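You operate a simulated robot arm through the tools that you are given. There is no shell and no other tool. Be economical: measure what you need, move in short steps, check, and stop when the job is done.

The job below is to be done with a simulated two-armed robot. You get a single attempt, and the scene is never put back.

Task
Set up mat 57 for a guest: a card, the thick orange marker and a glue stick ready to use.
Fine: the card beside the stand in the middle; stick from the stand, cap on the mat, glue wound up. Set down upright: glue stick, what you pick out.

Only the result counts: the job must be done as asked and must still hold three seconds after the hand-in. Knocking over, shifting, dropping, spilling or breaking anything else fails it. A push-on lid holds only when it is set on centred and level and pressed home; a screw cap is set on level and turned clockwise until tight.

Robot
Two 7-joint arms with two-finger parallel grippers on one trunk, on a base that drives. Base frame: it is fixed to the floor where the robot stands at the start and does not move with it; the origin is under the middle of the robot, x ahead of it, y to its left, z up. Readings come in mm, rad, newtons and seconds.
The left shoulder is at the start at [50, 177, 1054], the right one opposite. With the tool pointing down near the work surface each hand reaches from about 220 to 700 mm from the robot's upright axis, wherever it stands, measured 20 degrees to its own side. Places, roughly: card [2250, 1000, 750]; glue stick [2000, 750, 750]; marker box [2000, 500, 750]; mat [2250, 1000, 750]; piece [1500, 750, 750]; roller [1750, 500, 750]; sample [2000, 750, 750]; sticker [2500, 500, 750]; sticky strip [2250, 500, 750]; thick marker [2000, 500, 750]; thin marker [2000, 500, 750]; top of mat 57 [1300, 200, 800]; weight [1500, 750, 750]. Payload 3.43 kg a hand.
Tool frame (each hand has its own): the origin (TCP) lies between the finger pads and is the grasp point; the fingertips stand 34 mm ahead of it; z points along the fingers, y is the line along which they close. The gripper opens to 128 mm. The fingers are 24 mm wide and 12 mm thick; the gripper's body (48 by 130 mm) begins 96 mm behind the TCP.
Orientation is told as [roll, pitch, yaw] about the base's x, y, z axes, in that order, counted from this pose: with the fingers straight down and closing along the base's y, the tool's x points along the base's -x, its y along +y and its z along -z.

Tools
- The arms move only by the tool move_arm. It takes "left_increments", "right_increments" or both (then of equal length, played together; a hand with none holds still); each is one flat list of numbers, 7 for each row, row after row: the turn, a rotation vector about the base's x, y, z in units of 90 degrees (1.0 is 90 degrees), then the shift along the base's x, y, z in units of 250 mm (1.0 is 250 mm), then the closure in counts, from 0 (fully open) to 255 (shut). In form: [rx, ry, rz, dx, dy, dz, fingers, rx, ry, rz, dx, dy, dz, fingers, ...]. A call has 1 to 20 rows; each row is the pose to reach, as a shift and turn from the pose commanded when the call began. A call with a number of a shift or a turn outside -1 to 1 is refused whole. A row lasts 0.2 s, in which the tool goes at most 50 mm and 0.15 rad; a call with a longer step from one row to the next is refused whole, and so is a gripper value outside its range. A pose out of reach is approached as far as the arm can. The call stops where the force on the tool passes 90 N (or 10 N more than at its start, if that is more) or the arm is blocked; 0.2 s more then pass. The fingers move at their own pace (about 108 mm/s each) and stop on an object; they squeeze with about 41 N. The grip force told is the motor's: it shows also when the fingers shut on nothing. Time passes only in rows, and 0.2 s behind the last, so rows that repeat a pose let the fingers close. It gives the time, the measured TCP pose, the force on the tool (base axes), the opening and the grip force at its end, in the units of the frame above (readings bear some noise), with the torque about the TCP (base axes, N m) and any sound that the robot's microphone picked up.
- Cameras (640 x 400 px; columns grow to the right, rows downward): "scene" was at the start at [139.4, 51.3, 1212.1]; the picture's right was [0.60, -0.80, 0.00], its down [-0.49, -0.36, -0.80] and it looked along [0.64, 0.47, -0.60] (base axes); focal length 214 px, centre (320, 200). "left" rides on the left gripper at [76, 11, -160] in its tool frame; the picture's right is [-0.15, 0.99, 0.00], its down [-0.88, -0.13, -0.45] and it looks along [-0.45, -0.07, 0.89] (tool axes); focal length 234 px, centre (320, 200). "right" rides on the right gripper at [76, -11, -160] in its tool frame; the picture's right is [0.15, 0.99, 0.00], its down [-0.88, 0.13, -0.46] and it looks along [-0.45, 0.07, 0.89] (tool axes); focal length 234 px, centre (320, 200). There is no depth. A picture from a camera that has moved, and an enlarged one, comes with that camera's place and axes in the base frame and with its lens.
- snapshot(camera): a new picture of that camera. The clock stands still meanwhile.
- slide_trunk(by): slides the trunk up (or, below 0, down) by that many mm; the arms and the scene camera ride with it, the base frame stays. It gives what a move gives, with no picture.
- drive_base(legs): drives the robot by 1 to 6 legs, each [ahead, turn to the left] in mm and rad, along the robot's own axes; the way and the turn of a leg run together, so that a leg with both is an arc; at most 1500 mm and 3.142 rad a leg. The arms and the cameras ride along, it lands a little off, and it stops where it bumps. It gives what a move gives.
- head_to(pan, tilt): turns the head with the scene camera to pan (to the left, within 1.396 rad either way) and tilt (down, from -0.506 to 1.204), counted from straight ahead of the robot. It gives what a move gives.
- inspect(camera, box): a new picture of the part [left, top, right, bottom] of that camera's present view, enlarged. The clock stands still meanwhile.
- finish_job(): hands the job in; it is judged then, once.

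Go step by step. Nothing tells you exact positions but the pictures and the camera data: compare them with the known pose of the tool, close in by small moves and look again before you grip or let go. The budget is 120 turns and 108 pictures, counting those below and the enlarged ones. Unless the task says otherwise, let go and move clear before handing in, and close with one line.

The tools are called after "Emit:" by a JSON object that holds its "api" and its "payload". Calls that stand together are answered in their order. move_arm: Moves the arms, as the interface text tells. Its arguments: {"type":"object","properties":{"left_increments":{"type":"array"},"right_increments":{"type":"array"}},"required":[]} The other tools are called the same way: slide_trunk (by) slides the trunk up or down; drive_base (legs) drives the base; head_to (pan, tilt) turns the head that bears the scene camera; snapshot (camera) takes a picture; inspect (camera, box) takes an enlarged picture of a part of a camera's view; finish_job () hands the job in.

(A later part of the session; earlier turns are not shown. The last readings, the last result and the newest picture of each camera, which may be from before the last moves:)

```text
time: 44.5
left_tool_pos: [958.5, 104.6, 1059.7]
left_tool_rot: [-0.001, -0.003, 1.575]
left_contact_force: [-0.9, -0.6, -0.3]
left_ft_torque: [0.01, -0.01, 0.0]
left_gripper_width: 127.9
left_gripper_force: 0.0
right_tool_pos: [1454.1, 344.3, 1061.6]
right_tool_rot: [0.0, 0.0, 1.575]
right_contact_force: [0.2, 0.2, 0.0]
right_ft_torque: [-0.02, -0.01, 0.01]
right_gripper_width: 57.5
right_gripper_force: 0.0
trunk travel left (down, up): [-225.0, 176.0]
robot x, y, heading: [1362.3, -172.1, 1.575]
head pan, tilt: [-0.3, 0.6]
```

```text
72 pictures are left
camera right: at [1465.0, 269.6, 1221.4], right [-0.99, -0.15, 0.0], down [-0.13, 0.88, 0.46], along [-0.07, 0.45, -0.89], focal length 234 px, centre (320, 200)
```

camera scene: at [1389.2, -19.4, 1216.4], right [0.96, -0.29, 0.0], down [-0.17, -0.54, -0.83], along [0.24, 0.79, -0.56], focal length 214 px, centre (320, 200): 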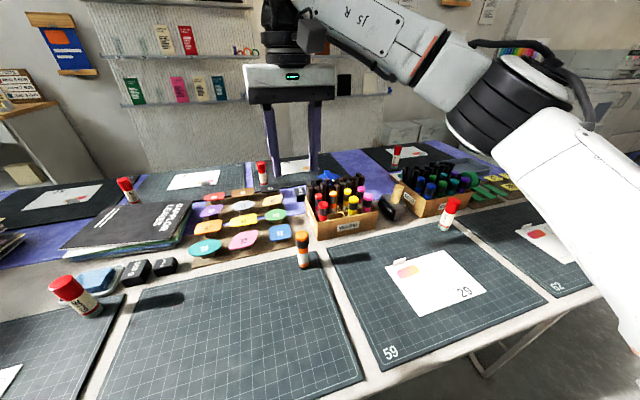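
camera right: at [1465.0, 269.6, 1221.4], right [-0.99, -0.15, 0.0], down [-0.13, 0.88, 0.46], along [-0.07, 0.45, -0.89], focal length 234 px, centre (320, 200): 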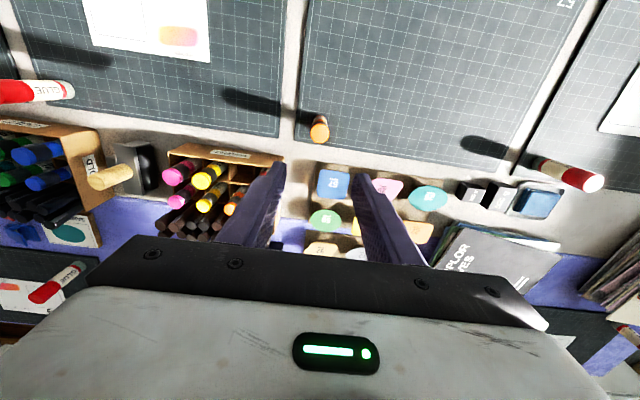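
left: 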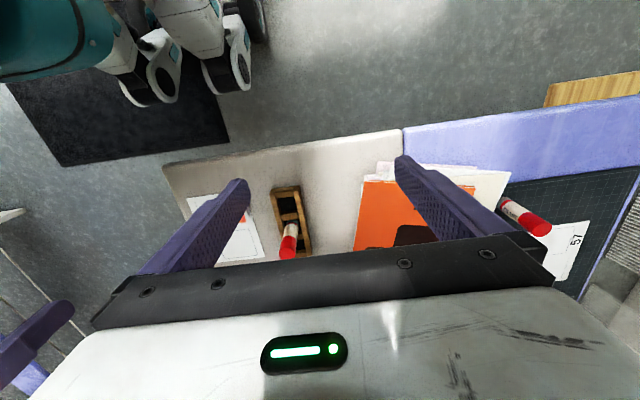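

The marker stands on mat 57's back right corner. Now I drive back down the aisle to the front stand and card 27.

Emit:
{"api": "drive_base", "payload": {"legs": [[-180, 0], [0, 1.571], [880, 0], [0, -1.571]]}}

Emit:
{"api": "head_to", "payload": {"pan": 0.0, "tilt": 0.75}}

Emit:
{"api": "snapshot", "payload": {"camera": "scene"}}

Emit:
{"api": "snapshot", "payload": {"camera": "right"}}

```text
time: 58.0
left_tool_pos: [61.8, -116.8, 1059.0]
left_tool_rot: [-0.002, -0.001, 1.622]
left_contact_force: [-0.2, -0.2, 0.0]
left_ft_torque: [0.01, 0.01, -0.04]
left_gripper_width: 128.0
left_gripper_force: 0.1
right_tool_pos: [545.5, 148.6, 1060.6]
right_tool_rot: [0.001, -0.001, 1.624]
right_contact_force: [-0.8, 0.2, -0.9]
right_ft_torque: [0.0, 0.03, -0.03]
right_gripper_width: 57.8
right_gripper_force: 0.0
trunk travel left (down, up): [-225.0, 176.0]
robot x, y, heading: [482.5, -372.7, 1.623]
head pan, tilt: [-0.3, 0.6]
```

```text
time: 58.8
left_tool_pos: [61.6, -116.1, 1059.2]
left_tool_rot: [-0.001, -0.001, 1.622]
left_contact_force: [-0.5, 0.6, -0.4]
left_ft_torque: [0.03, 0.0, 0.01]
left_gripper_width: 128.1
left_gripper_force: 0.0
right_tool_pos: [545.0, 148.8, 1060.1]
right_tool_rot: [0.0, 0.0, 1.623]
right_contact_force: [0.5, 0.5, 0.5]
right_ft_torque: [0.01, 0.03, -0.01]
right_gripper_width: 57.8
right_gripper_force: 0.1
trunk travel left (down, up): [-225.0, 176.0]
robot x, y, heading: [480.3, -373.1, 1.619]
head pan, tilt: [0.0, 0.75]
```

```text
71 pictures are left
camera scene: at [472.2, -220.8, 1203.5], right [1.0, 0.05, 0.0], down [0.03, -0.68, -0.73], along [-0.04, 0.73, -0.68], focal length 214 px, centre (320, 200)
```

scene: 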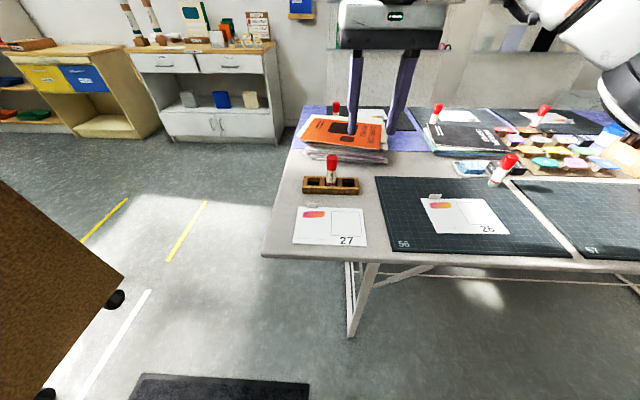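

```text
70 pictures are left
camera right: at [559.6, 74.5, 1220.7], right [-0.98, -0.2, 0.0], down [-0.18, 0.87, 0.46], along [-0.09, 0.45, -0.89], focal length 234 px, centre (320, 200)
```

right: 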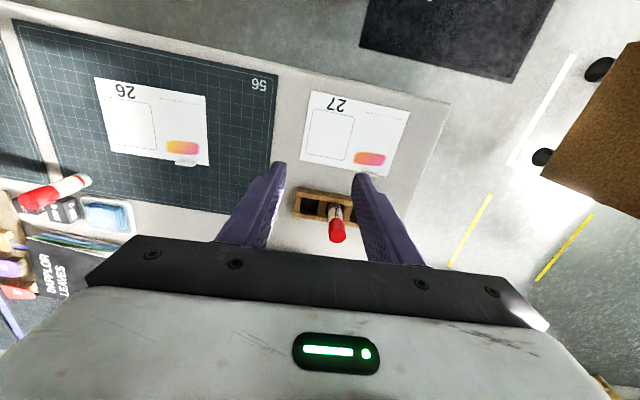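

Card 27 with its tab and the stand's stick are right ahead. I zoom in on both.

Emit:
{"api": "inspect", "payload": {"camera": "scene", "box": [280, 145, 380, 255]}}

Emit:
{"api": "inspect", "payload": {"camera": "right", "box": [285, 85, 415, 250]}}

```text
3.64 times, centred on (330, 200) of scene
camera zoom: at [472.2, -220.8, 1203.5], right [1.0, 0.05, 0.0], down [0.03, -0.68, -0.73], along [-0.04, 0.73, -0.68], focal length 780 px, centre (284, 200)
```

zoom: 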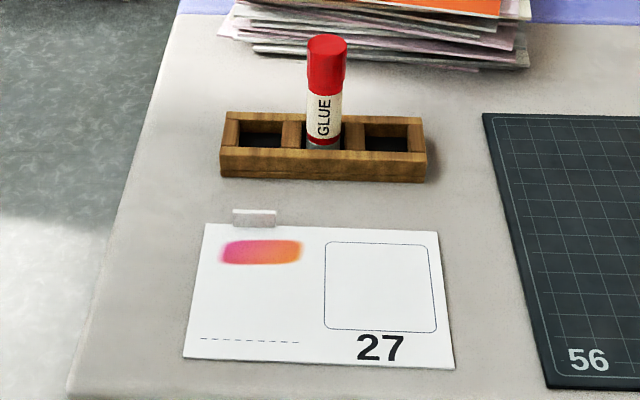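

```text
2.42 times, centred on (350, 168) of right
camera zoom: at [559.6, 74.5, 1220.7], right [-0.98, -0.2, 0.0], down [-0.18, 0.87, 0.46], along [-0.09, 0.45, -0.89], focal length 568 px, centre (247, 279)
```

zoom: 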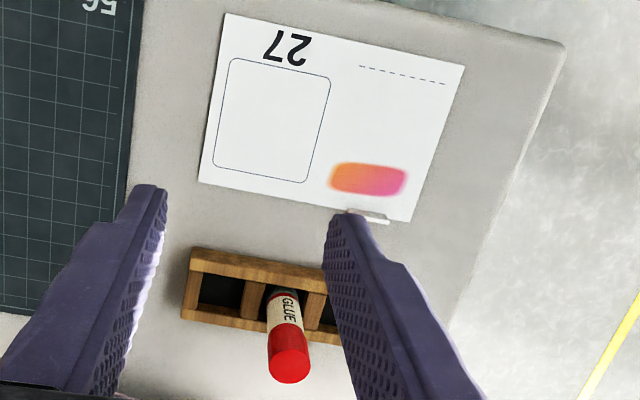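

Tab of card 27 at ≈[424, 226, 768]; stick at ≈[477, 316], top ≈873. I drive 170 mm closer and straighten heading.

Emit:
{"api": "drive_base", "payload": {"legs": [[0, -0.05], [165, 0]]}}

Emit:
{"api": "snapshot", "payload": {"camera": "right"}}

Emit:
{"api": "inspect", "payload": {"camera": "scene", "box": [260, 145, 400, 265]}}

```text
time: 60.6
left_tool_pos: [76.6, 75.4, 1059.4]
left_tool_rot: [-0.002, -0.001, 1.569]
left_contact_force: [0.6, -0.2, 0.0]
left_ft_torque: [-0.01, 0.02, 0.01]
left_gripper_width: 128.2
left_gripper_force: 0.0
right_tool_pos: [573.0, 314.0, 1059.7]
right_tool_rot: [0.001, 0.0, 1.57]
right_contact_force: [0.3, 0.9, -1.2]
right_ft_torque: [-0.03, 0.01, -0.02]
right_gripper_width: 57.8
right_gripper_force: 0.0
trunk travel left (down, up): [-225.0, 176.0]
robot x, y, heading: [482.7, -206.1, 1.57]
head pan, tilt: [0.0, 0.75]
```

```text
67 pictures are left
camera right: at [583.9, 238.7, 1220.5], right [-0.99, -0.14, 0.0], down [-0.13, 0.88, 0.46], along [-0.07, 0.45, -0.89], focal length 234 px, centre (320, 200)
```

right: 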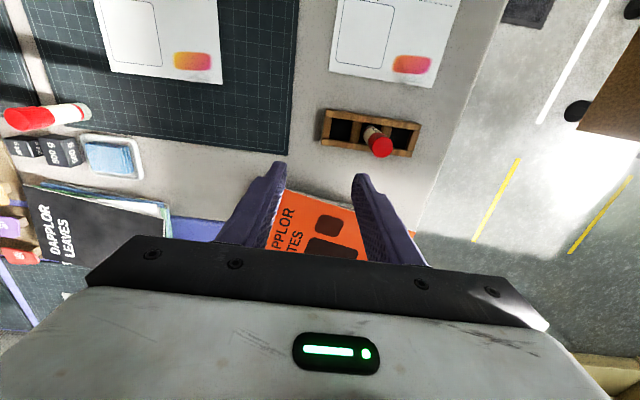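

```text
3.33 times, centred on (330, 205) of scene
camera zoom: at [480.6, -51.4, 1203.3], right [1.0, 0.0, 0.0], down [0.0, -0.68, -0.73], along [0.0, 0.73, -0.68], focal length 715 px, centre (287, 183)
```

zoom: 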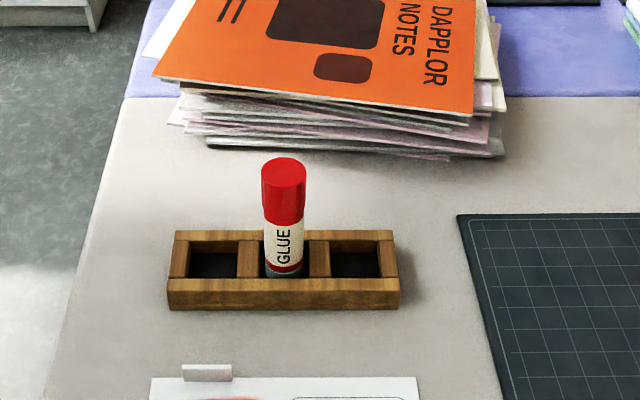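

Stick axis ≈[478.5, 316], top ≈868. I lower the right hand over it, open 58 mm.

Emit:
{"api": "move_arm", "payload": {"right_increments": [0, 0, 0, -0.19, 0.004, 0, 140, 0, 0, 0, -0.378, 0.008, 0, 140, 0, 0, 0, -0.378, 0.008, -0.19, 140, 0, 0, 0, -0.378, 0.008, -0.38, 140, 0, 0, 0, -0.378, 0.008, -0.56, 140, 0, 0, 0, -0.378, 0.008, -0.66, 140]}}

Emit:
{"api": "inspect", "payload": {"camera": "scene", "box": [260, 115, 400, 265]}}

Emit:
{"api": "inspect", "payload": {"camera": "right", "box": [200, 80, 420, 260]}}

```text
time: 62.0
left_tool_pos: [75.1, 73.4, 1057.6]
left_tool_rot: [-0.002, 0.0, 1.569]
left_contact_force: [0.1, -0.3, -0.6]
left_ft_torque: [0.0, -0.01, 0.04]
left_gripper_width: 128.3
left_gripper_force: 0.2
right_tool_pos: [480.5, 314.4, 895.4]
right_tool_rot: [0.001, -0.001, 1.569]
right_contact_force: [-0.2, 0.6, 0.6]
right_ft_torque: [0.0, 0.0, 0.01]
right_gripper_width: 57.7
right_gripper_force: 0.1
trunk travel left (down, up): [-225.0, 176.0]
robot x, y, heading: [479.9, -201.7, 1.571]
head pan, tilt: [0.0, 0.75]
```

```text
2.67 times, centred on (330, 190) of scene
camera zoom: at [480.6, -51.8, 1203.5], right [1.0, 0.0, 0.0], down [0.0, -0.68, -0.73], along [0.0, 0.73, -0.68], focal length 572 px, centre (293, 227)
```

zoom: 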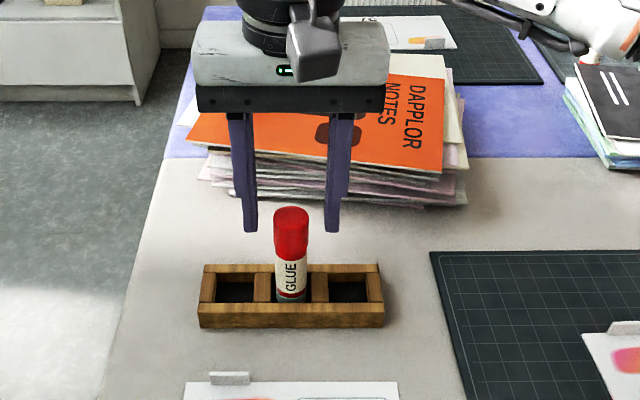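

```text
2.22 times, centred on (310, 170) of right
camera zoom: at [490.9, 239.5, 1055.6], right [-0.99, -0.14, 0.0], down [-0.13, 0.88, 0.46], along [-0.07, 0.45, -0.89], focal length 520 px, centre (342, 267)
```

zoom: 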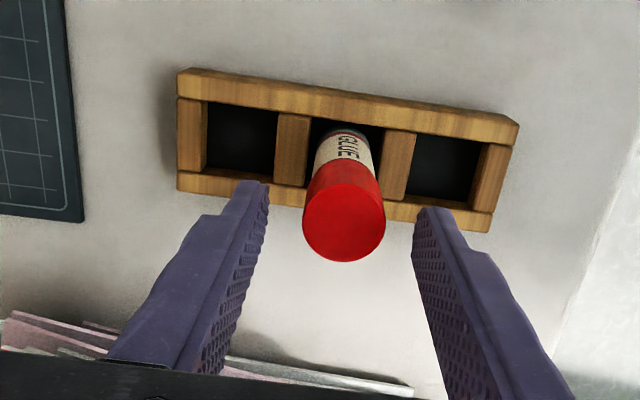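

Emit:
{"api": "move_arm", "payload": {"right_increments": [0, 0, 0, -0.004, 0.01, -0.14, 140, 0, 0, 0, -0.004, 0.01, -0.28, 140, 0, 0, 0, -0.004, 0.01, -0.28, 255, 0, 0, 0, -0.004, 0.01, -0.28, 255, 0, 0, 0, -0.004, 0.01, -0.28, 255]}}

Emit:
{"api": "move_arm", "payload": {"right_increments": [0, 0, 0, 0, 0, 0.04, 255, 0, 0, 0, 0, 0, 0.12, 255, 0, 0, 0, 0, 0, 0.2, 255]}}

Emit:
{"api": "inspect", "payload": {"camera": "scene", "box": [260, 115, 400, 265]}}

```text
time: 63.2
left_tool_pos: [77.0, 75.7, 1058.6]
left_tool_rot: [-0.001, -0.002, 1.568]
left_contact_force: [-0.9, 0.6, 0.1]
left_ft_torque: [0.0, 0.01, 0.04]
left_gripper_width: 127.9
left_gripper_force: 0.1
right_tool_pos: [478.4, 317.3, 825.6]
right_tool_rot: [0.0, 0.001, 1.57]
right_contact_force: [1.4, -0.2, 0.2]
right_ft_torque: [0.01, -0.02, -0.01]
right_gripper_width: 29.6
right_gripper_force: 40.8
trunk travel left (down, up): [-225.0, 176.0]
robot x, y, heading: [484.5, -204.9, 1.57]
head pan, tilt: [0.0, 0.75]
heard: snap
```

```text
time: 64.0
left_tool_pos: [76.0, 75.0, 1059.2]
left_tool_rot: [0.0, -0.001, 1.568]
left_contact_force: [0.1, -0.1, -0.5]
left_ft_torque: [-0.02, 0.03, 0.03]
left_gripper_width: 127.9
left_gripper_force: 0.1
right_tool_pos: [478.1, 316.8, 876.2]
right_tool_rot: [0.0, 0.001, 1.568]
right_contact_force: [-1.0, 0.6, -0.1]
right_ft_torque: [0.0, -0.03, -0.02]
right_gripper_width: 29.8
right_gripper_force: 41.0
trunk travel left (down, up): [-225.0, 176.0]
robot x, y, heading: [478.7, -205.4, 1.569]
head pan, tilt: [0.0, 0.75]
```

```text
2.67 times, centred on (330, 190) of scene
camera zoom: at [480.5, -52.0, 1203.5], right [1.0, 0.0, 0.0], down [0.0, -0.68, -0.73], along [0.0, 0.73, -0.68], focal length 572 px, centre (293, 227)
```

zoom: 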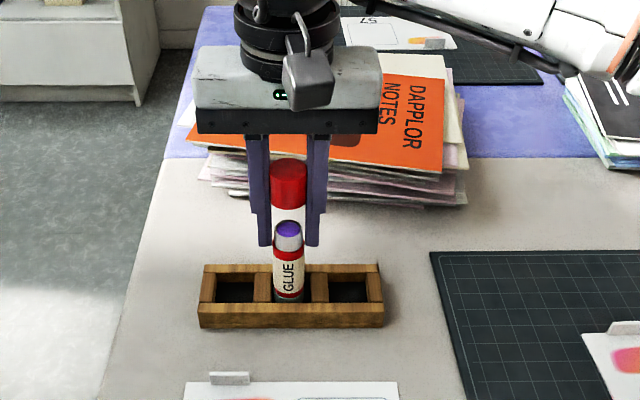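

The cap snapped off into the right hand, and the stick stays in the stand with purple glue showing. I move the cap hand aside and bring the left hand, turned 90°, toward the card's tab.

Emit:
{"api": "move_arm", "payload": {"left_increments": [0, 0, -0.0909, 0.082, 0.027, 0, 0, 0, 0, -0.1818, 0.164, 0.054, 0, 0, 0, 0, -0.2727, 0.246, 0.081, 0, 0, 0, 0, -0.3636, 0.328, 0.108, 0, 0, 0, 0, -0.4545, 0.41, 0.135, 0, 0, 0, 0, -0.5454, 0.492, 0.162, 0, 0, 0, 0, -0.6363, 0.574, 0.189, 0, 0, 0, 0, -0.7272, 0.656, 0.216, 0, 0, 0, 0, -0.8181, 0.738, 0.243, 0, 0, 0, 0, -0.909, 0.82, 0.27, 0, 0, 0, 0, -1, 0.9, 0.3, 0, 0], "right_increments": [0, 0, 0, 0, 0, 0.19, 255, 0, 0, 0, 0, 0, 0.38, 255, 0, 0, 0, 0, 0, 0.56, 255, 0, 0, 0, 0.1, -0.025, 0.56, 255, 0, 0, 0, 0.2, -0.05, 0.56, 255, 0, 0, 0, 0.3, -0.075, 0.56, 255, 0, 0, 0, 0.4, -0.1, 0.56, 255, 0, 0, 0, 0.5, -0.125, 0.56, 255, 0, 0, 0, 0.6, -0.15, 0.56, 255, 0, 0, 0, 0.7, -0.175, 0.56, 255, 0, 0, 0, 0.8, -0.2, 0.56, 255]}}

Emit:
{"api": "snapshot", "payload": {"camera": "scene"}}

Emit:
{"api": "snapshot", "payload": {"camera": "right"}}

```text
time: 66.4
left_tool_pos: [303.7, 149.6, 1060.0]
left_tool_rot: [0.0, -0.001, -0.005]
left_contact_force: [1.1, 0.1, 0.1]
left_ft_torque: [-0.01, 0.02, -0.02]
left_gripper_width: 128.1
left_gripper_force: 0.0
right_tool_pos: [679.1, 268.5, 1015.4]
right_tool_rot: [0.0, 0.001, 1.569]
right_contact_force: [-0.3, -0.2, -0.3]
right_ft_torque: [-0.03, 0.03, 0.04]
right_gripper_width: 29.6
right_gripper_force: 41.2
trunk travel left (down, up): [-225.0, 176.0]
robot x, y, heading: [481.2, -204.3, 1.566]
head pan, tilt: [0.0, 0.75]
```

```text
62 pictures are left
camera scene: at [481.1, -51.8, 1203.4], right [1.0, 0.0, 0.0], down [0.0, -0.68, -0.73], along [0.0, 0.73, -0.68], focal length 214 px, centre (320, 200)
```

scene: 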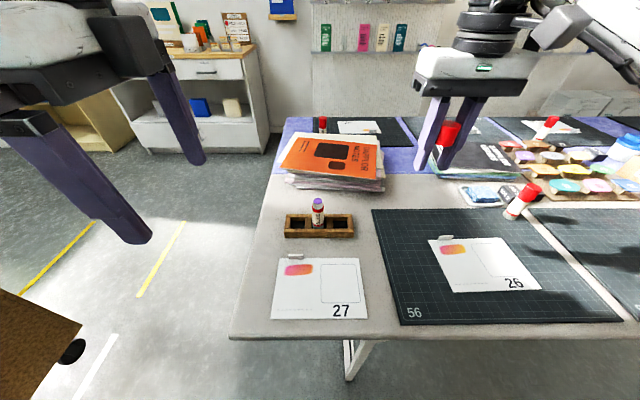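

```text
61 pictures are left
camera right: at [689.9, 193.6, 1175.4], right [-0.99, -0.14, 0.0], down [-0.13, 0.88, 0.46], along [-0.07, 0.45, -0.89], focal length 234 px, centre (320, 200)
```

right: 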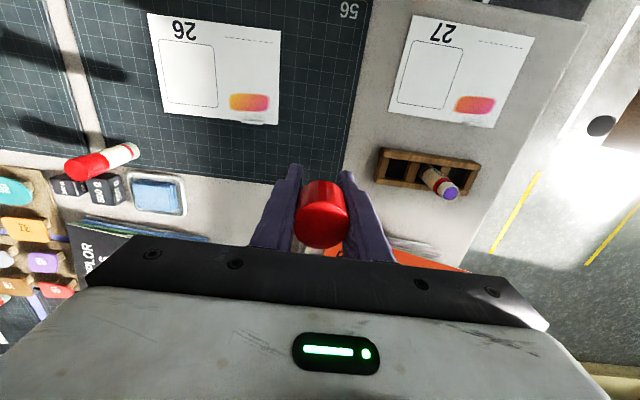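

Emit:
{"api": "move_arm", "payload": {"left_increments": [0, 0, 0, 0.16, 0.1, 0, 135, 0, 0, 0, 0.32, 0.2, 0, 135, 0, 0, 0, 0.477, 0.306, 0, 135, 0, 0, 0, 0.477, 0.306, -0.18, 135, 0, 0, 0, 0.477, 0.306, -0.36, 135, 0, 0, 0, 0.477, 0.306, -0.54, 135, 0, 0, 0, 0.477, 0.306, -0.72, 135, 0, 0, 0, 0.477, 0.306, -0.86, 135]}}

Emit:
{"api": "inspect", "payload": {"camera": "scene", "box": [220, 165, 380, 305]}}

Emit:
{"api": "snapshot", "payload": {"camera": "left"}}

```text
time: 68.2
left_tool_pos: [361.0, 202.0, 861.8]
left_tool_rot: [-0.001, -0.001, 0.0]
left_contact_force: [0.2, -0.8, 1.0]
left_ft_torque: [0.01, -0.01, -0.03]
left_gripper_width: 60.2
left_gripper_force: 0.1
left hand out of reach, approached as far as the arm can: row 2, 3, 4, 5, 6, 7, 8
right_tool_pos: [679.6, 269.0, 1016.2]
right_tool_rot: [-0.001, 0.0, 1.569]
right_contact_force: [0.8, 0.1, -0.1]
right_ft_torque: [-0.01, -0.02, -0.02]
right_gripper_width: 29.5
right_gripper_force: 41.0
trunk travel left (down, up): [-225.0, 176.0]
robot x, y, heading: [481.6, -203.4, 1.566]
head pan, tilt: [0.0, 0.75]
```

```text
2.86 times, centred on (300, 235) of scene
camera zoom: at [480.7, -52.0, 1203.5], right [1.0, 0.0, 0.0], down [0.0, -0.68, -0.73], along [0.0, 0.73, -0.68], focal length 613 px, centre (377, 100)
```

zoom: 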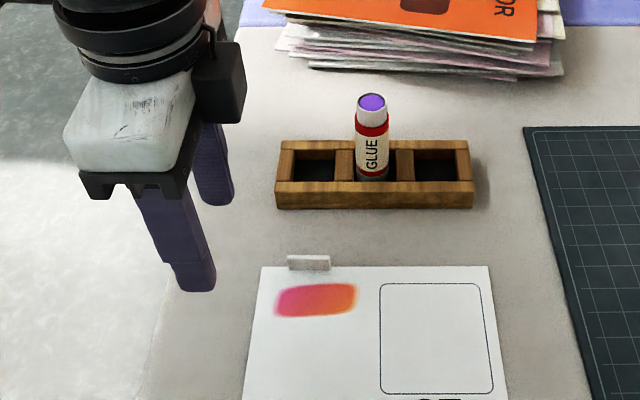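

```text
59 pictures are left
camera left: at [285.5, 213.8, 1021.0], right [0.15, 0.99, 0.0], down [0.88, -0.13, 0.46], along [0.45, -0.07, -0.89], focal length 234 px, centre (320, 200)
```

left: 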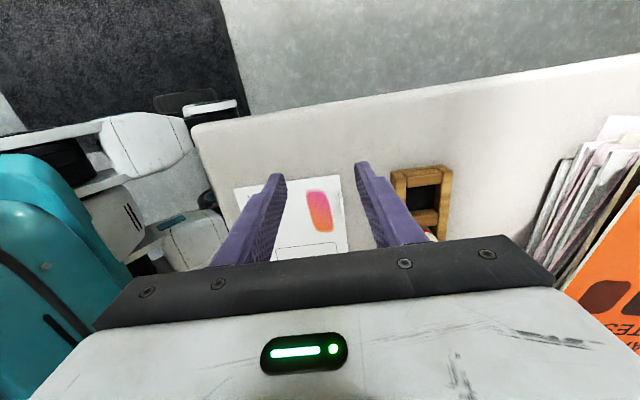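

The left arm can't stretch that far across in this orientation. I raise it and turn the robot a bit to the right so the tab lies on its own side.

Emit:
{"api": "move_arm", "payload": {"left_increments": [0, 0, 0, 0, 0, 0.15, 135, 0, 0, 0, 0, 0, 0.3, 135]}}

Emit:
{"api": "drive_base", "payload": {"legs": [[0, -0.27]]}}

```text
time: 68.8
left_tool_pos: [361.0, 203.4, 937.5]
left_tool_rot: [-0.002, -0.001, -0.003]
left_contact_force: [-0.1, 0.6, -0.6]
left_ft_torque: [-0.02, -0.01, -0.02]
left_gripper_width: 60.5
left_gripper_force: 0.1
right_tool_pos: [678.7, 269.1, 1015.4]
right_tool_rot: [0.001, 0.002, 1.569]
right_contact_force: [0.9, -0.9, 0.0]
right_ft_torque: [-0.01, 0.01, -0.01]
right_gripper_width: 29.7
right_gripper_force: 41.4
trunk travel left (down, up): [-225.0, 176.0]
robot x, y, heading: [477.9, -208.3, 1.564]
head pan, tilt: [0.0, 0.75]
```

```text
time: 70.1
left_tool_pos: [475.3, 220.9, 936.7]
left_tool_rot: [-0.003, 0.0, -0.272]
left_contact_force: [0.4, -0.1, 0.0]
left_ft_torque: [0.0, -0.01, 0.0]
left_gripper_width: 60.7
left_gripper_force: 0.0
right_tool_pos: [798.4, 198.6, 1015.1]
right_tool_rot: [-0.001, 0.0, 1.295]
right_contact_force: [0.1, 0.5, -0.1]
right_ft_torque: [0.0, 0.03, 0.02]
right_gripper_width: 29.6
right_gripper_force: 40.9
trunk travel left (down, up): [-225.0, 176.0]
robot x, y, heading: [483.9, -204.0, 1.301]
head pan, tilt: [0.0, 0.75]
```

Emit:
{"api": "move_arm", "payload": {"left_increments": [0, 0, 0.087, -0.1, 0.012, 0, 135, 0, 0, 0.173, -0.208, 0.024, 0, 135, 0, 0, 0.173, -0.208, 0.024, -0.15, 135, 0, 0, 0.173, -0.208, 0.024, -0.3, 135, 0, 0, 0.173, -0.208, 0.024, -0.38, 135]}}

Emit:
{"api": "inspect", "payload": {"camera": "scene", "box": [160, 165, 320, 305]}}

Emit:
{"api": "inspect", "payload": {"camera": "left", "box": [200, 80, 440, 260]}}

```text
time: 71.3
left_tool_pos: [422.5, 226.8, 840.2]
left_tool_rot: [-0.002, -0.002, -0.002]
left_contact_force: [-0.7, -0.7, -0.7]
left_ft_torque: [-0.03, 0.0, 0.02]
left_gripper_width: 60.4
left_gripper_force: 0.1
right_tool_pos: [798.3, 198.3, 1016.4]
right_tool_rot: [0.0, 0.0, 1.296]
right_contact_force: [0.1, -0.1, -0.3]
right_ft_torque: [-0.01, 0.0, -0.04]
right_gripper_width: 29.4
right_gripper_force: 40.9
trunk travel left (down, up): [-225.0, 176.0]
robot x, y, heading: [480.0, -206.3, 1.301]
head pan, tilt: [0.0, 0.75]
```

```text
2.86 times, centred on (240, 235) of scene
camera zoom: at [521.5, -57.6, 1203.5], right [0.96, -0.27, 0.0], down [-0.18, -0.66, -0.73], along [0.2, 0.7, -0.68], focal length 613 px, centre (549, 100)
```

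zoom: 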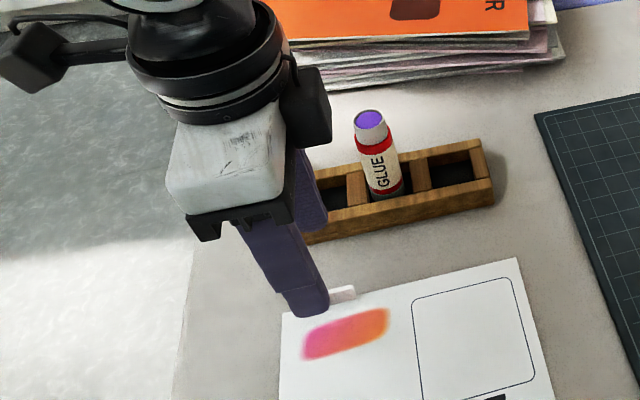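

```text
2.22 times, centred on (320, 170) of left
camera zoom: at [346.5, 238.3, 999.8], right [0.15, 0.99, 0.0], down [0.88, -0.13, 0.46], along [0.45, -0.07, -0.89], focal length 520 px, centre (320, 267)
```

zoom: 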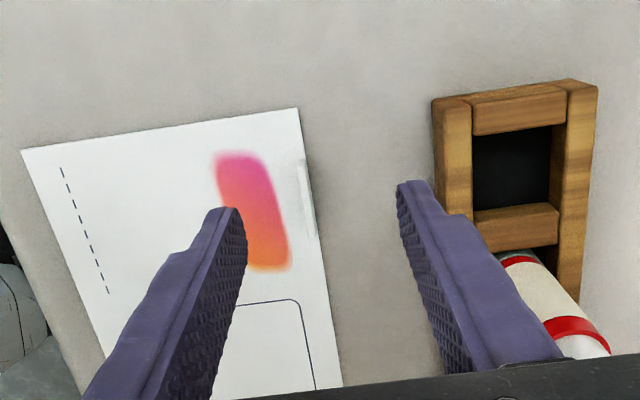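

Emit:
{"api": "move_arm", "payload": {"left_increments": [0, 0, 0, 0.012, -0.016, -0.1, 135, 0, 0, 0, 0.012, -0.016, -0.18, 135]}}

Emit:
{"api": "inspect", "payload": {"camera": "left", "box": [200, 80, 440, 260]}}

Emit:
{"api": "inspect", "payload": {"camera": "scene", "box": [200, 210, 300, 290]}}

```text
time: 71.9
left_tool_pos: [424.9, 221.9, 796.5]
left_tool_rot: [-0.002, 0.0, -0.001]
left_contact_force: [0.0, -0.4, 0.1]
left_ft_torque: [0.0, -0.01, 0.02]
left_gripper_width: 60.6
left_gripper_force: 0.1
right_tool_pos: [797.2, 198.0, 1015.7]
right_tool_rot: [0.0, 0.0, 1.296]
right_contact_force: [0.2, 0.4, 0.5]
right_ft_torque: [-0.03, -0.01, -0.03]
right_gripper_width: 29.7
right_gripper_force: 41.4
trunk travel left (down, up): [-225.0, 176.0]
robot x, y, heading: [484.8, -207.3, 1.296]
head pan, tilt: [0.0, 0.75]
```

```text
2.22 times, centred on (320, 170) of left
camera zoom: at [349.2, 233.8, 956.1], right [0.15, 0.99, 0.0], down [0.88, -0.13, 0.46], along [0.45, -0.07, -0.89], focal length 520 px, centre (320, 267)
```

zoom: 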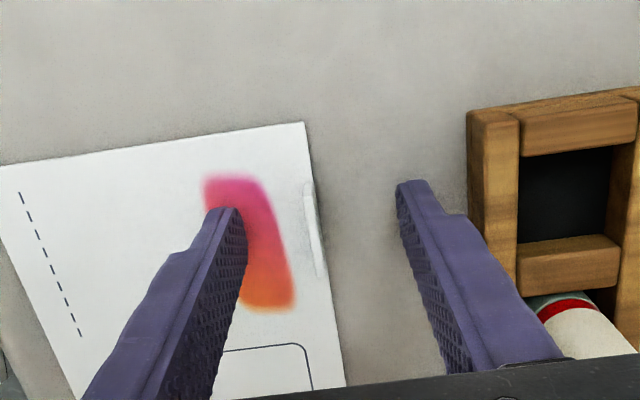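

```text
5.00 times, centred on (250, 250) of scene
camera zoom: at [521.4, -57.6, 1203.5], right [0.96, -0.27, 0.0], down [-0.18, -0.66, -0.73], along [0.2, 0.7, -0.68], focal length 1072 px, centre (670, -50)
```

zoom: 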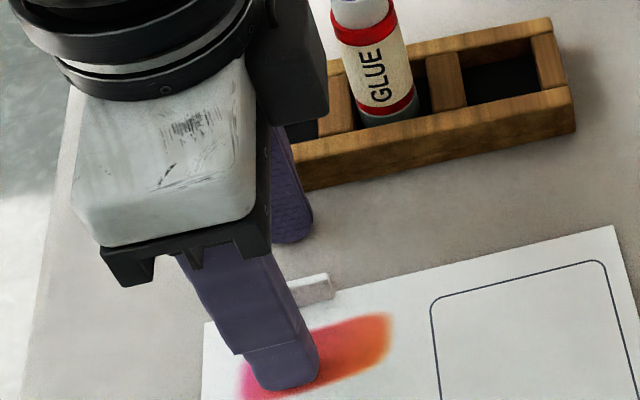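

Emit:
{"api": "move_arm", "payload": {"left_increments": [0, 0, 0, 0.024, 0, 0, 135, 0, 0, 0, 0.024, 0, -0.024, 135]}}

Emit:
{"api": "move_arm", "payload": {"left_increments": [0, 0, 0, 0, 0, 0, 200, 0, 0, 0, 0, 0, 0, 230, 0, 0, 0, 0, 0, 0, 255, 0, 0, 0, 0, 0, 0, 255, 0, 0, 0, 0, 0, 0, 255]}}

Emit:
{"api": "inspect", "payload": {"camera": "left", "box": [200, 80, 440, 260]}}

```text
time: 72.5
left_tool_pos: [432.4, 223.3, 794.4]
left_tool_rot: [0.007, -0.001, -0.001]
left_contact_force: [-13.6, 0.3, 45.1]
left_ft_torque: [-1.53, 0.45, -0.62]
left_gripper_width: 60.1
left_gripper_force: 0.6
right_tool_pos: [796.7, 196.4, 1017.0]
right_tool_rot: [0.001, -0.004, 1.298]
right_contact_force: [-0.3, 0.5, -0.3]
right_ft_torque: [0.01, -0.01, 0.03]
right_gripper_width: 29.6
right_gripper_force: 40.6
trunk travel left (down, up): [-225.0, 176.0]
robot x, y, heading: [479.4, -203.5, 1.295]
head pan, tilt: [0.0, 0.75]
```

```text
time: 73.7
left_tool_pos: [436.3, 227.6, 796.8]
left_tool_rot: [0.014, -0.01, -0.004]
left_contact_force: [-0.2, 18.0, 44.0]
left_ft_torque: [0.11, -0.08, 0.02]
left_gripper_width: 2.6
left_gripper_force: 37.1
right_tool_pos: [796.9, 198.1, 1016.7]
right_tool_rot: [0.0, -0.001, 1.296]
right_contact_force: [0.6, -0.3, -0.1]
right_ft_torque: [-0.05, -0.02, 0.02]
right_gripper_width: 29.5
right_gripper_force: 41.0
trunk travel left (down, up): [-225.0, 176.0]
robot x, y, heading: [478.6, -204.0, 1.298]
head pan, tilt: [0.0, 0.75]
```

```text
2.22 times, centred on (320, 170) of left
camera zoom: at [358.3, 235.5, 954.8], right [0.15, 0.99, 0.02], down [0.88, -0.14, 0.46], along [0.46, -0.05, -0.89], focal length 520 px, centre (320, 267)
```

zoom: 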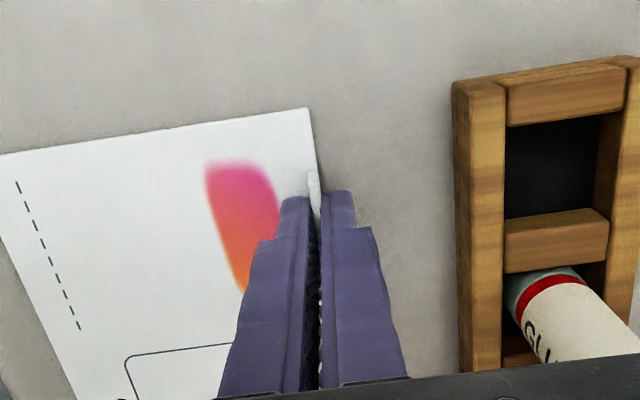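

The tab (2.6 mm) is gripped. I lift the card straight up.

Emit:
{"api": "move_arm", "payload": {"left_increments": [0, 0, 0, 0, 0, 0.05, 255, 0, 0, 0, 0, 0, 0.15, 255, 0, 0, 0, 0, 0, 0.3, 255, 0, 0, 0, 0, 0, 0.45, 255, 0, 0, 0, 0, 0, 0.6, 255, 0, 0, 0, 0, 0, 0.7, 255]}}

Emit:
{"api": "snapshot", "payload": {"camera": "scene"}}

```text
time: 75.1
left_tool_pos: [432.2, 222.2, 966.4]
left_tool_rot: [-0.002, 0.0, -0.002]
left_contact_force: [-0.1, 0.6, 0.0]
left_ft_torque: [0.05, 0.04, 0.03]
left_gripper_width: 2.8
left_gripper_force: 37.0
right_tool_pos: [798.8, 198.6, 1015.0]
right_tool_rot: [-0.001, 0.001, 1.298]
right_contact_force: [0.2, -0.2, 0.7]
right_ft_torque: [0.02, -0.01, 0.02]
right_gripper_width: 29.6
right_gripper_force: 40.9
trunk travel left (down, up): [-225.0, 176.0]
robot x, y, heading: [476.6, -202.2, 1.296]
head pan, tilt: [0.0, 0.75]
```

```text
53 pictures are left
camera scene: at [521.5, -57.7, 1203.4], right [0.96, -0.27, 0.0], down [-0.18, -0.66, -0.73], along [0.2, 0.7, -0.68], focal length 214 px, centre (320, 200)
```

scene: 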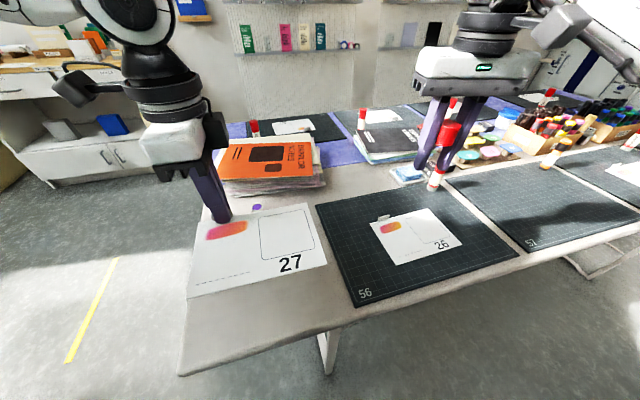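

The card hangs level from its tab. I back off and drive to mat 57, keeping the final heading at ~1.3 rad for the left arm's reach.

Emit:
{"api": "drive_base", "payload": {"legs": [[-180, 0], [0, -1.296], [780, 0], [0, 1.296], [170, 0]]}}

Emit:
{"api": "snapshot", "payload": {"camera": "scene"}}

```text
time: 87.9
left_tool_pos: [1197.3, 223.1, 967.0]
left_tool_rot: [0.0, -0.001, 0.011]
left_contact_force: [0.3, -1.0, 0.4]
left_ft_torque: [-0.01, -0.01, -0.02]
left_gripper_width: 2.7
left_gripper_force: 37.0
right_tool_pos: [1562.0, 205.0, 1015.2]
right_tool_rot: [-0.001, 0.0, 1.31]
right_contact_force: [-0.7, 0.5, -0.1]
right_ft_torque: [0.04, -0.02, 0.0]
right_gripper_width: 29.8
right_gripper_force: 40.7
trunk travel left (down, up): [-225.0, 176.0]
robot x, y, heading: [1249.8, -199.7, 1.312]
head pan, tilt: [0.0, 0.75]
```

```text
52 pictures are left
camera scene: at [1289.0, -55.1, 1203.3], right [0.97, -0.26, 0.0], down [-0.18, -0.66, -0.73], along [0.19, 0.71, -0.68], focal length 214 px, centre (320, 200)
```

scene: 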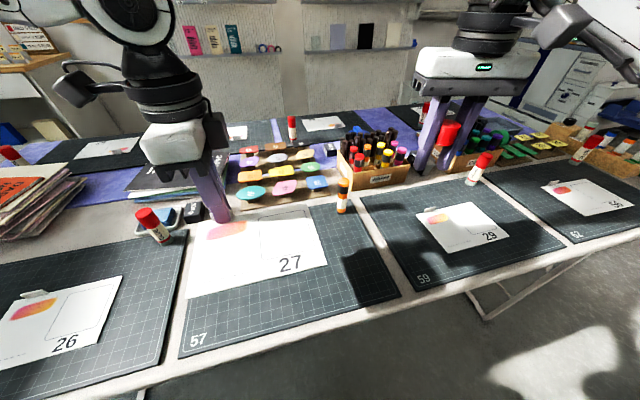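

Emit:
{"api": "move_arm", "payload": {"left_increments": [0, 0, -0.005, 0.08, 0.15, 0, 255, 0, 0, -0.007, 0.156, 0.308, 0, 255, 0, 0, -0.007, 0.156, 0.308, -0.18, 255, 0, 0, -0.007, 0.156, 0.308, -0.36, 255, 0, 0, -0.007, 0.156, 0.308, -0.52, 255, 0, 0, -0.007, 0.156, 0.308, -0.6, 255, 0, 0, -0.007, 0.156, 0.308, -0.63, 255]}}

Emit:
{"api": "snapshot", "payload": {"camera": "scene"}}

```text
time: 89.5
left_tool_pos: [1210.1, 290.7, 819.6]
left_tool_rot: [0.002, -0.003, 0.001]
left_contact_force: [-0.4, 0.1, -0.4]
left_ft_torque: [0.02, 0.01, -0.01]
left_gripper_width: 2.7
left_gripper_force: 37.2
left hand out of reach, approached as far as the arm can: row 2, 3, 4, 5, 6, 7
right_tool_pos: [1562.1, 203.9, 1016.6]
right_tool_rot: [0.001, -0.002, 1.31]
right_contact_force: [-0.8, -0.1, 0.2]
right_ft_torque: [-0.03, 0.01, -0.02]
right_gripper_width: 29.4
right_gripper_force: 41.2
trunk travel left (down, up): [-225.0, 176.0]
robot x, y, heading: [1251.6, -204.1, 1.31]
head pan, tilt: [0.0, 0.75]
```

```text
51 pictures are left
camera scene: at [1288.8, -55.5, 1203.4], right [0.97, -0.26, 0.0], down [-0.18, -0.66, -0.73], along [0.19, 0.71, -0.68], focal length 214 px, centre (320, 200)
```

scene: 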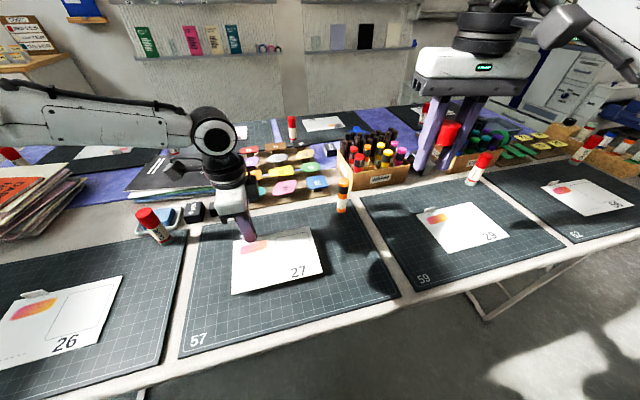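

The reach limit again stops 26 mm short. I turn the base slightly right and re-square the hand.

Emit:
{"api": "move_arm", "payload": {"left_increments": [0, 0, 0, 0, 0, 0.1, 255]}}

Emit:
{"api": "drive_base", "payload": {"legs": [[0, -0.15]]}}

```text
time: 89.9
left_tool_pos: [1210.3, 292.6, 844.6]
left_tool_rot: [-0.002, 0.001, 0.001]
left_contact_force: [0.5, -0.8, -0.6]
left_ft_torque: [0.01, 0.01, 0.01]
left_gripper_width: 2.6
left_gripper_force: 37.4
right_tool_pos: [1562.4, 203.6, 1016.2]
right_tool_rot: [0.0, 0.001, 1.31]
right_contact_force: [0.4, 0.1, -0.6]
right_ft_torque: [-0.02, 0.02, 0.02]
right_gripper_width: 29.5
right_gripper_force: 41.4
trunk travel left (down, up): [-225.0, 176.0]
robot x, y, heading: [1251.6, -203.1, 1.311]
head pan, tilt: [0.0, 0.75]
```

```text
time: 90.9
left_tool_pos: [1284.8, 291.7, 844.9]
left_tool_rot: [-0.002, -0.001, -0.151]
left_contact_force: [-0.2, -1.3, -0.4]
left_ft_torque: [0.06, 0.03, 0.02]
left_gripper_width: 2.8
left_gripper_force: 37.0
right_tool_pos: [1619.0, 153.1, 1016.1]
right_tool_rot: [0.002, -0.001, 1.161]
right_contact_force: [1.2, -0.2, 0.2]
right_ft_torque: [0.01, 0.03, 0.01]
right_gripper_width: 29.8
right_gripper_force: 40.4
trunk travel left (down, up): [-225.0, 176.0]
robot x, y, heading: [1245.5, -202.1, 1.167]
head pan, tilt: [0.0, 0.75]
```

Emit:
{"api": "move_arm", "payload": {"left_increments": [0, 0, 0.048, -0.1, 0.016, 0, 255, 0, 0, 0.096, -0.195, 0.033, 0, 255, 0, 0, 0.096, -0.195, 0.033, -0.1, 255, 0, 0, 0.096, -0.195, 0.033, -0.15, 255]}}

Emit:
{"api": "snapshot", "payload": {"camera": "scene"}}

```text
time: 91.9
left_tool_pos: [1234.3, 300.5, 806.6]
left_tool_rot: [-0.001, -0.001, 0.002]
left_contact_force: [0.1, 0.6, -0.6]
left_ft_torque: [0.01, 0.04, 0.0]
left_gripper_width: 2.6
left_gripper_force: 37.5
right_tool_pos: [1619.4, 152.4, 1016.1]
right_tool_rot: [0.0, -0.001, 1.16]
right_contact_force: [0.3, -0.5, 0.3]
right_ft_torque: [-0.03, 0.0, 0.01]
right_gripper_width: 29.4
right_gripper_force: 40.9
trunk travel left (down, up): [-225.0, 176.0]
robot x, y, heading: [1251.5, -202.2, 1.162]
head pan, tilt: [0.0, 0.75]
```

```text
50 pictures are left
camera scene: at [1310.5, -63.1, 1203.5], right [0.92, -0.4, 0.0], down [-0.27, -0.63, -0.73], along [0.29, 0.67, -0.68], focal length 214 px, centre (320, 200)
```

scene: 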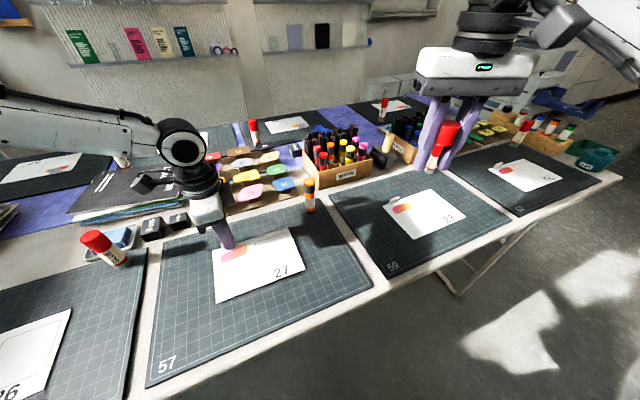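

Emit:
{"api": "move_arm", "payload": {"left_increments": [0, 0, 0, 0, 0, -0.02, 255, 0, 0, 0, 0, 0, -0.02, 255]}}

Emit:
{"api": "move_arm", "payload": {"left_increments": [0, 0, 0, 0, 0, -0.008, 255]}}

Emit:
{"api": "inspect", "payload": {"camera": "left", "box": [160, 80, 480, 280]}}

```text
time: 92.5
left_tool_pos: [1236.3, 299.4, 803.0]
left_tool_rot: [0.0, -0.005, 0.004]
left_contact_force: [-1.5, 0.1, 5.2]
left_ft_torque: [-0.02, -0.72, -0.05]
left_gripper_width: 2.5
left_gripper_force: 37.3
right_tool_pos: [1618.4, 153.1, 1016.4]
right_tool_rot: [0.001, -0.001, 1.16]
right_contact_force: [-0.2, 0.4, -0.3]
right_ft_torque: [-0.03, 0.02, -0.01]
right_gripper_width: 29.8
right_gripper_force: 41.2
trunk travel left (down, up): [-225.0, 176.0]
robot x, y, heading: [1250.7, -201.2, 1.159]
head pan, tilt: [0.0, 0.75]
```

```text
time: 92.9
left_tool_pos: [1234.7, 299.3, 801.6]
left_tool_rot: [0.004, -0.001, 0.002]
left_contact_force: [-4.8, 0.5, 15.8]
left_ft_torque: [-0.08, -0.54, -0.14]
left_gripper_width: 2.7
left_gripper_force: 37.1
right_tool_pos: [1618.8, 151.3, 1016.8]
right_tool_rot: [0.0, -0.001, 1.161]
right_contact_force: [1.0, -0.5, -0.4]
right_ft_torque: [-0.04, 0.0, -0.01]
right_gripper_width: 29.6
right_gripper_force: 41.3
trunk travel left (down, up): [-225.0, 176.0]
robot x, y, heading: [1250.3, -199.9, 1.163]
head pan, tilt: [0.0, 0.75]
```

```text
2.00 times, centred on (320, 180) of left
camera zoom: at [1159.7, 309.5, 961.6], right [0.14, 0.99, 0.0], down [0.88, -0.13, 0.46], along [0.45, -0.06, -0.89], focal length 468 px, centre (320, 240)
```

zoom: 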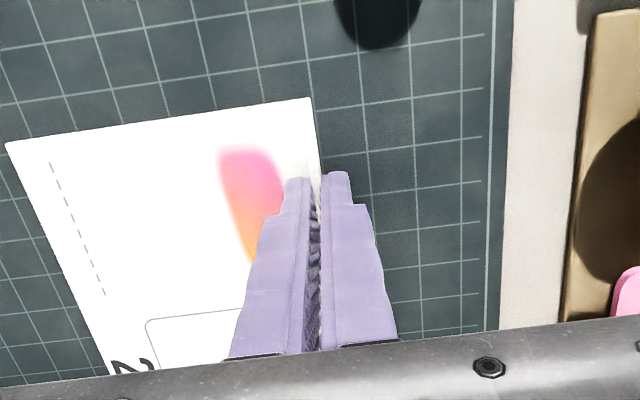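

Card is down on the mat. I release and lift clear.

Emit:
{"api": "move_arm", "payload": {"left_increments": [0, 0, 0, 0, 0, 0.008, 255, 0, 0, 0, 0, 0, 0.008, 235, 0, 0, 0, 0, 0, 0.008, 200, 0, 0, 0, 0, 0, 0.008, 200, 0, 0, 0, 0, 0, 0.1, 200, 0, 0, 0, 0, 0, 0.28, 200, 0, 0, 0, 0, 0, 0.46, 200, 0, 0, 0, 0, 0, 0.64, 200, 0, 0, 0, 0, 0, 0.8, 200]}}

Emit:
{"api": "snapshot", "payload": {"camera": "scene"}}

Emit:
{"api": "inspect", "payload": {"camera": "scene", "box": [400, 60, 510, 180]}}

```text
time: 94.9
left_tool_pos: [1236.5, 300.0, 998.8]
left_tool_rot: [-0.003, -0.002, 0.001]
left_contact_force: [0.0, 0.1, 0.4]
left_ft_torque: [0.0, 0.0, -0.01]
left_gripper_width: 27.4
left_gripper_force: 0.1
right_tool_pos: [1619.0, 153.8, 1016.0]
right_tool_rot: [0.0, -0.004, 1.16]
right_contact_force: [-0.2, -0.1, 0.7]
right_ft_torque: [-0.01, -0.01, -0.01]
right_gripper_width: 29.5
right_gripper_force: 40.7
trunk travel left (down, up): [-225.0, 176.0]
robot x, y, heading: [1248.3, -202.8, 1.164]
head pan, tilt: [0.0, 0.75]
```

```text
48 pictures are left
camera scene: at [1310.6, -63.4, 1203.5], right [0.92, -0.4, 0.0], down [-0.27, -0.62, -0.73], along [0.29, 0.67, -0.68], focal length 214 px, centre (320, 200)
```

scene: 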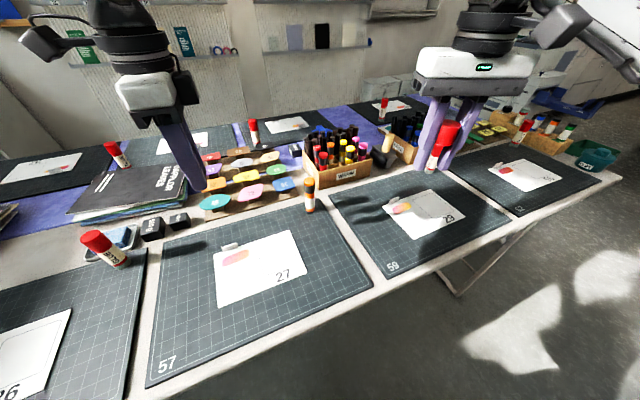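

```text
3.33 times, centred on (455, 120) of scene
camera zoom: at [1310.6, -63.4, 1203.5], right [0.92, -0.4, 0.0], down [-0.27, -0.62, -0.73], along [0.29, 0.67, -0.68], focal length 715 px, centre (-130, 467)
```

zoom: 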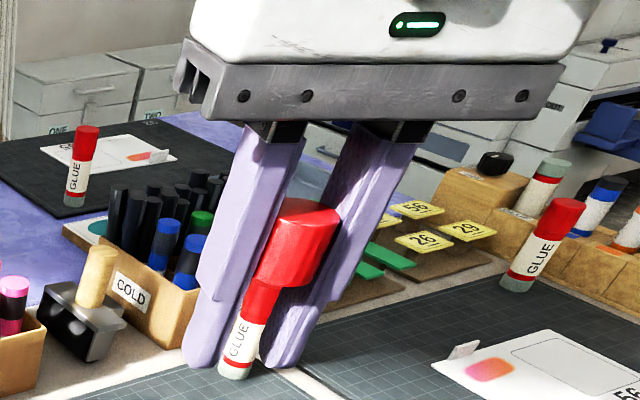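

The card lies in the middle of mat 57. The cap sits high between the right fingers, so it can't be set down directly. I'll pass it to the left hand held sideways: turn the base square to the table, then rotate the left hand in the air.

Emit:
{"api": "drive_base", "payload": {"legs": [[0, 0.405]]}}

Emit:
{"api": "move_arm", "payload": {"left_increments": [0, 0, 0.095, -0.03, 0, 0.03, 100, 0, 0, 0.19, -0.06, 0, 0.06, 100, 0, 0, 0.285, -0.09, 0, 0.09, 100, 0, 0, 0.38, -0.12, 0, 0.12, 100, 0, 0, 0.475, -0.15, 0, 0.15, 100, 0, 0, 0.57, -0.18, 0, 0.18, 100, 0, 0, 0.665, -0.21, 0, 0.2, 100, 0, 0, 0.76, -0.24, 0, 0.2, 100, 0, 0, 0.855, -0.27, 0, 0.2, 100, 0, 0, 0.95, -0.3, 0, 0.2, 100]}}

```text
time: 96.5
left_tool_pos: [1040.0, 255.4, 998.3]
left_tool_rot: [-0.002, -0.002, 0.405]
left_contact_force: [-0.1, 0.2, -0.6]
left_ft_torque: [0.02, -0.01, 0.02]
left_gripper_width: 27.6
left_gripper_force: 0.1
right_tool_pos: [1449.0, 268.3, 1016.0]
right_tool_rot: [-0.001, -0.002, 1.564]
right_contact_force: [-0.2, 0.6, -0.5]
right_ft_torque: [-0.01, 0.01, 0.01]
right_gripper_width: 29.4
right_gripper_force: 41.0
trunk travel left (down, up): [-225.0, 176.0]
robot x, y, heading: [1250.5, -203.6, 1.562]
head pan, tilt: [0.0, 0.75]
```

```text
time: 98.7
left_tool_pos: [964.9, 255.3, 1048.1]
left_tool_rot: [-0.002, -0.001, 1.896]
left_contact_force: [0.0, 0.4, -0.1]
left_ft_torque: [-0.02, 0.02, 0.02]
left_gripper_width: 77.8
left_gripper_force: 0.1
right_tool_pos: [1449.5, 269.8, 1016.3]
right_tool_rot: [0.0, -0.002, 1.564]
right_contact_force: [-0.9, 0.2, -0.2]
right_ft_torque: [0.01, 0.0, 0.02]
right_gripper_width: 29.3
right_gripper_force: 40.8
trunk travel left (down, up): [-225.0, 176.0]
robot x, y, heading: [1249.2, -203.8, 1.562]
head pan, tilt: [0.0, 0.75]
```

Emit:
{"api": "move_arm", "payload": {"left_increments": [0, 0, 0.09, 0, 0, 0, 100, 0, 0, 0.18, 0, 0, 0, 100, 0, 0, 0.27, 0, 0, 0, 100, 0, 0, 0.36, 0, 0, 0, 100, 0, 0, 0.45, 0, 0, 0, 100, 0, 0, 0.54, 0, 0, 0, 100, 0, 0, 0.63, 0, 0, 0, 100, 0, 0, 0.72, 0, 0, 0, 100, 0, 0, 0.786, 0, 0, 0, 100]}}

Emit:
{"api": "move_arm", "payload": {"left_increments": [0, -0.09, 0, 0, 0, 0, 100, 0, -0.18, 0, 0, 0, 0, 100, 0, -0.27, 0, 0, 0, 0, 100, 0, -0.36, 0, 0, 0, 0, 100, 0, -0.45, 0, 0, 0, 0, 100, 0, -0.54, 0, 0, 0, 0, 100, 0, -0.62, 0, 0, 0, 0, 100, 0, -0.667, 0, 0, 0, 0, 100]}}

Emit:
{"api": "snapshot", "payload": {"camera": "scene"}}

Emit:
{"api": "snapshot", "payload": {"camera": "left"}}

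```text
time: 100.7
left_tool_pos: [964.3, 255.8, 1047.5]
left_tool_rot: [-0.001, -0.001, 3.132]
left_contact_force: [-0.6, -0.6, -0.7]
left_ft_torque: [0.01, -0.01, 0.05]
left_gripper_width: 77.7
left_gripper_force: 0.0
right_tool_pos: [1450.6, 269.8, 1015.8]
right_tool_rot: [0.001, -0.002, 1.564]
right_contact_force: [-0.9, 0.0, -0.1]
right_ft_torque: [0.0, -0.01, -0.01]
right_gripper_width: 29.5
right_gripper_force: 41.1
trunk travel left (down, up): [-225.0, 176.0]
robot x, y, heading: [1246.6, -200.2, 1.563]
head pan, tilt: [0.0, 0.75]
```

```text
time: 102.5
left_tool_pos: [964.9, 256.5, 1048.2]
left_tool_rot: [-0.02, 1.05, 3.121]
left_contact_force: [-0.9, 0.2, 0.2]
left_ft_torque: [0.02, 0.04, 0.03]
left_gripper_width: 78.1
left_gripper_force: 0.0
right_tool_pos: [1449.5, 268.7, 1015.8]
right_tool_rot: [0.001, -0.002, 1.562]
right_contact_force: [0.0, 0.0, 0.1]
right_ft_torque: [-0.02, -0.01, -0.01]
right_gripper_width: 29.5
right_gripper_force: 41.1
trunk travel left (down, up): [-225.0, 176.0]
robot x, y, heading: [1250.7, -200.2, 1.56]
head pan, tilt: [0.0, 0.75]
```

```text
46 pictures are left
camera scene: at [1250.5, -50.4, 1203.5], right [1.0, -0.01, 0.0], down [-0.01, -0.68, -0.73], along [0.01, 0.73, -0.68], focal length 214 px, centre (320, 200)
```

scene: 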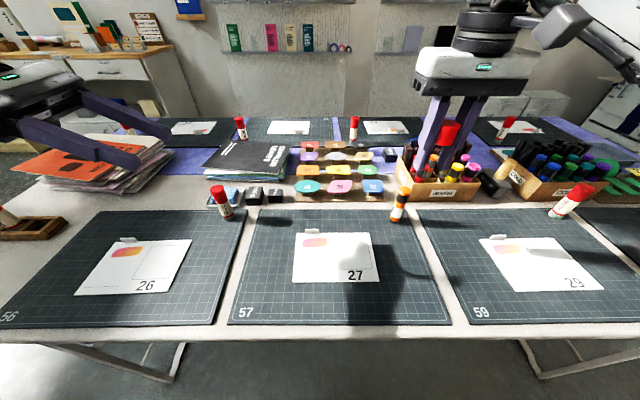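

```text
45 pictures are left
camera left: at [863.9, 243.0, 1192.7], right [-0.08, -0.99, -0.14], down [-0.83, 0.14, -0.53], along [0.55, 0.07, -0.83], focal length 234 px, centre (320, 200)
```

left: 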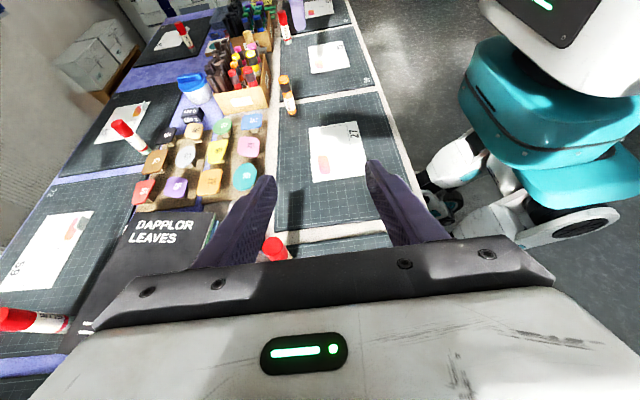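

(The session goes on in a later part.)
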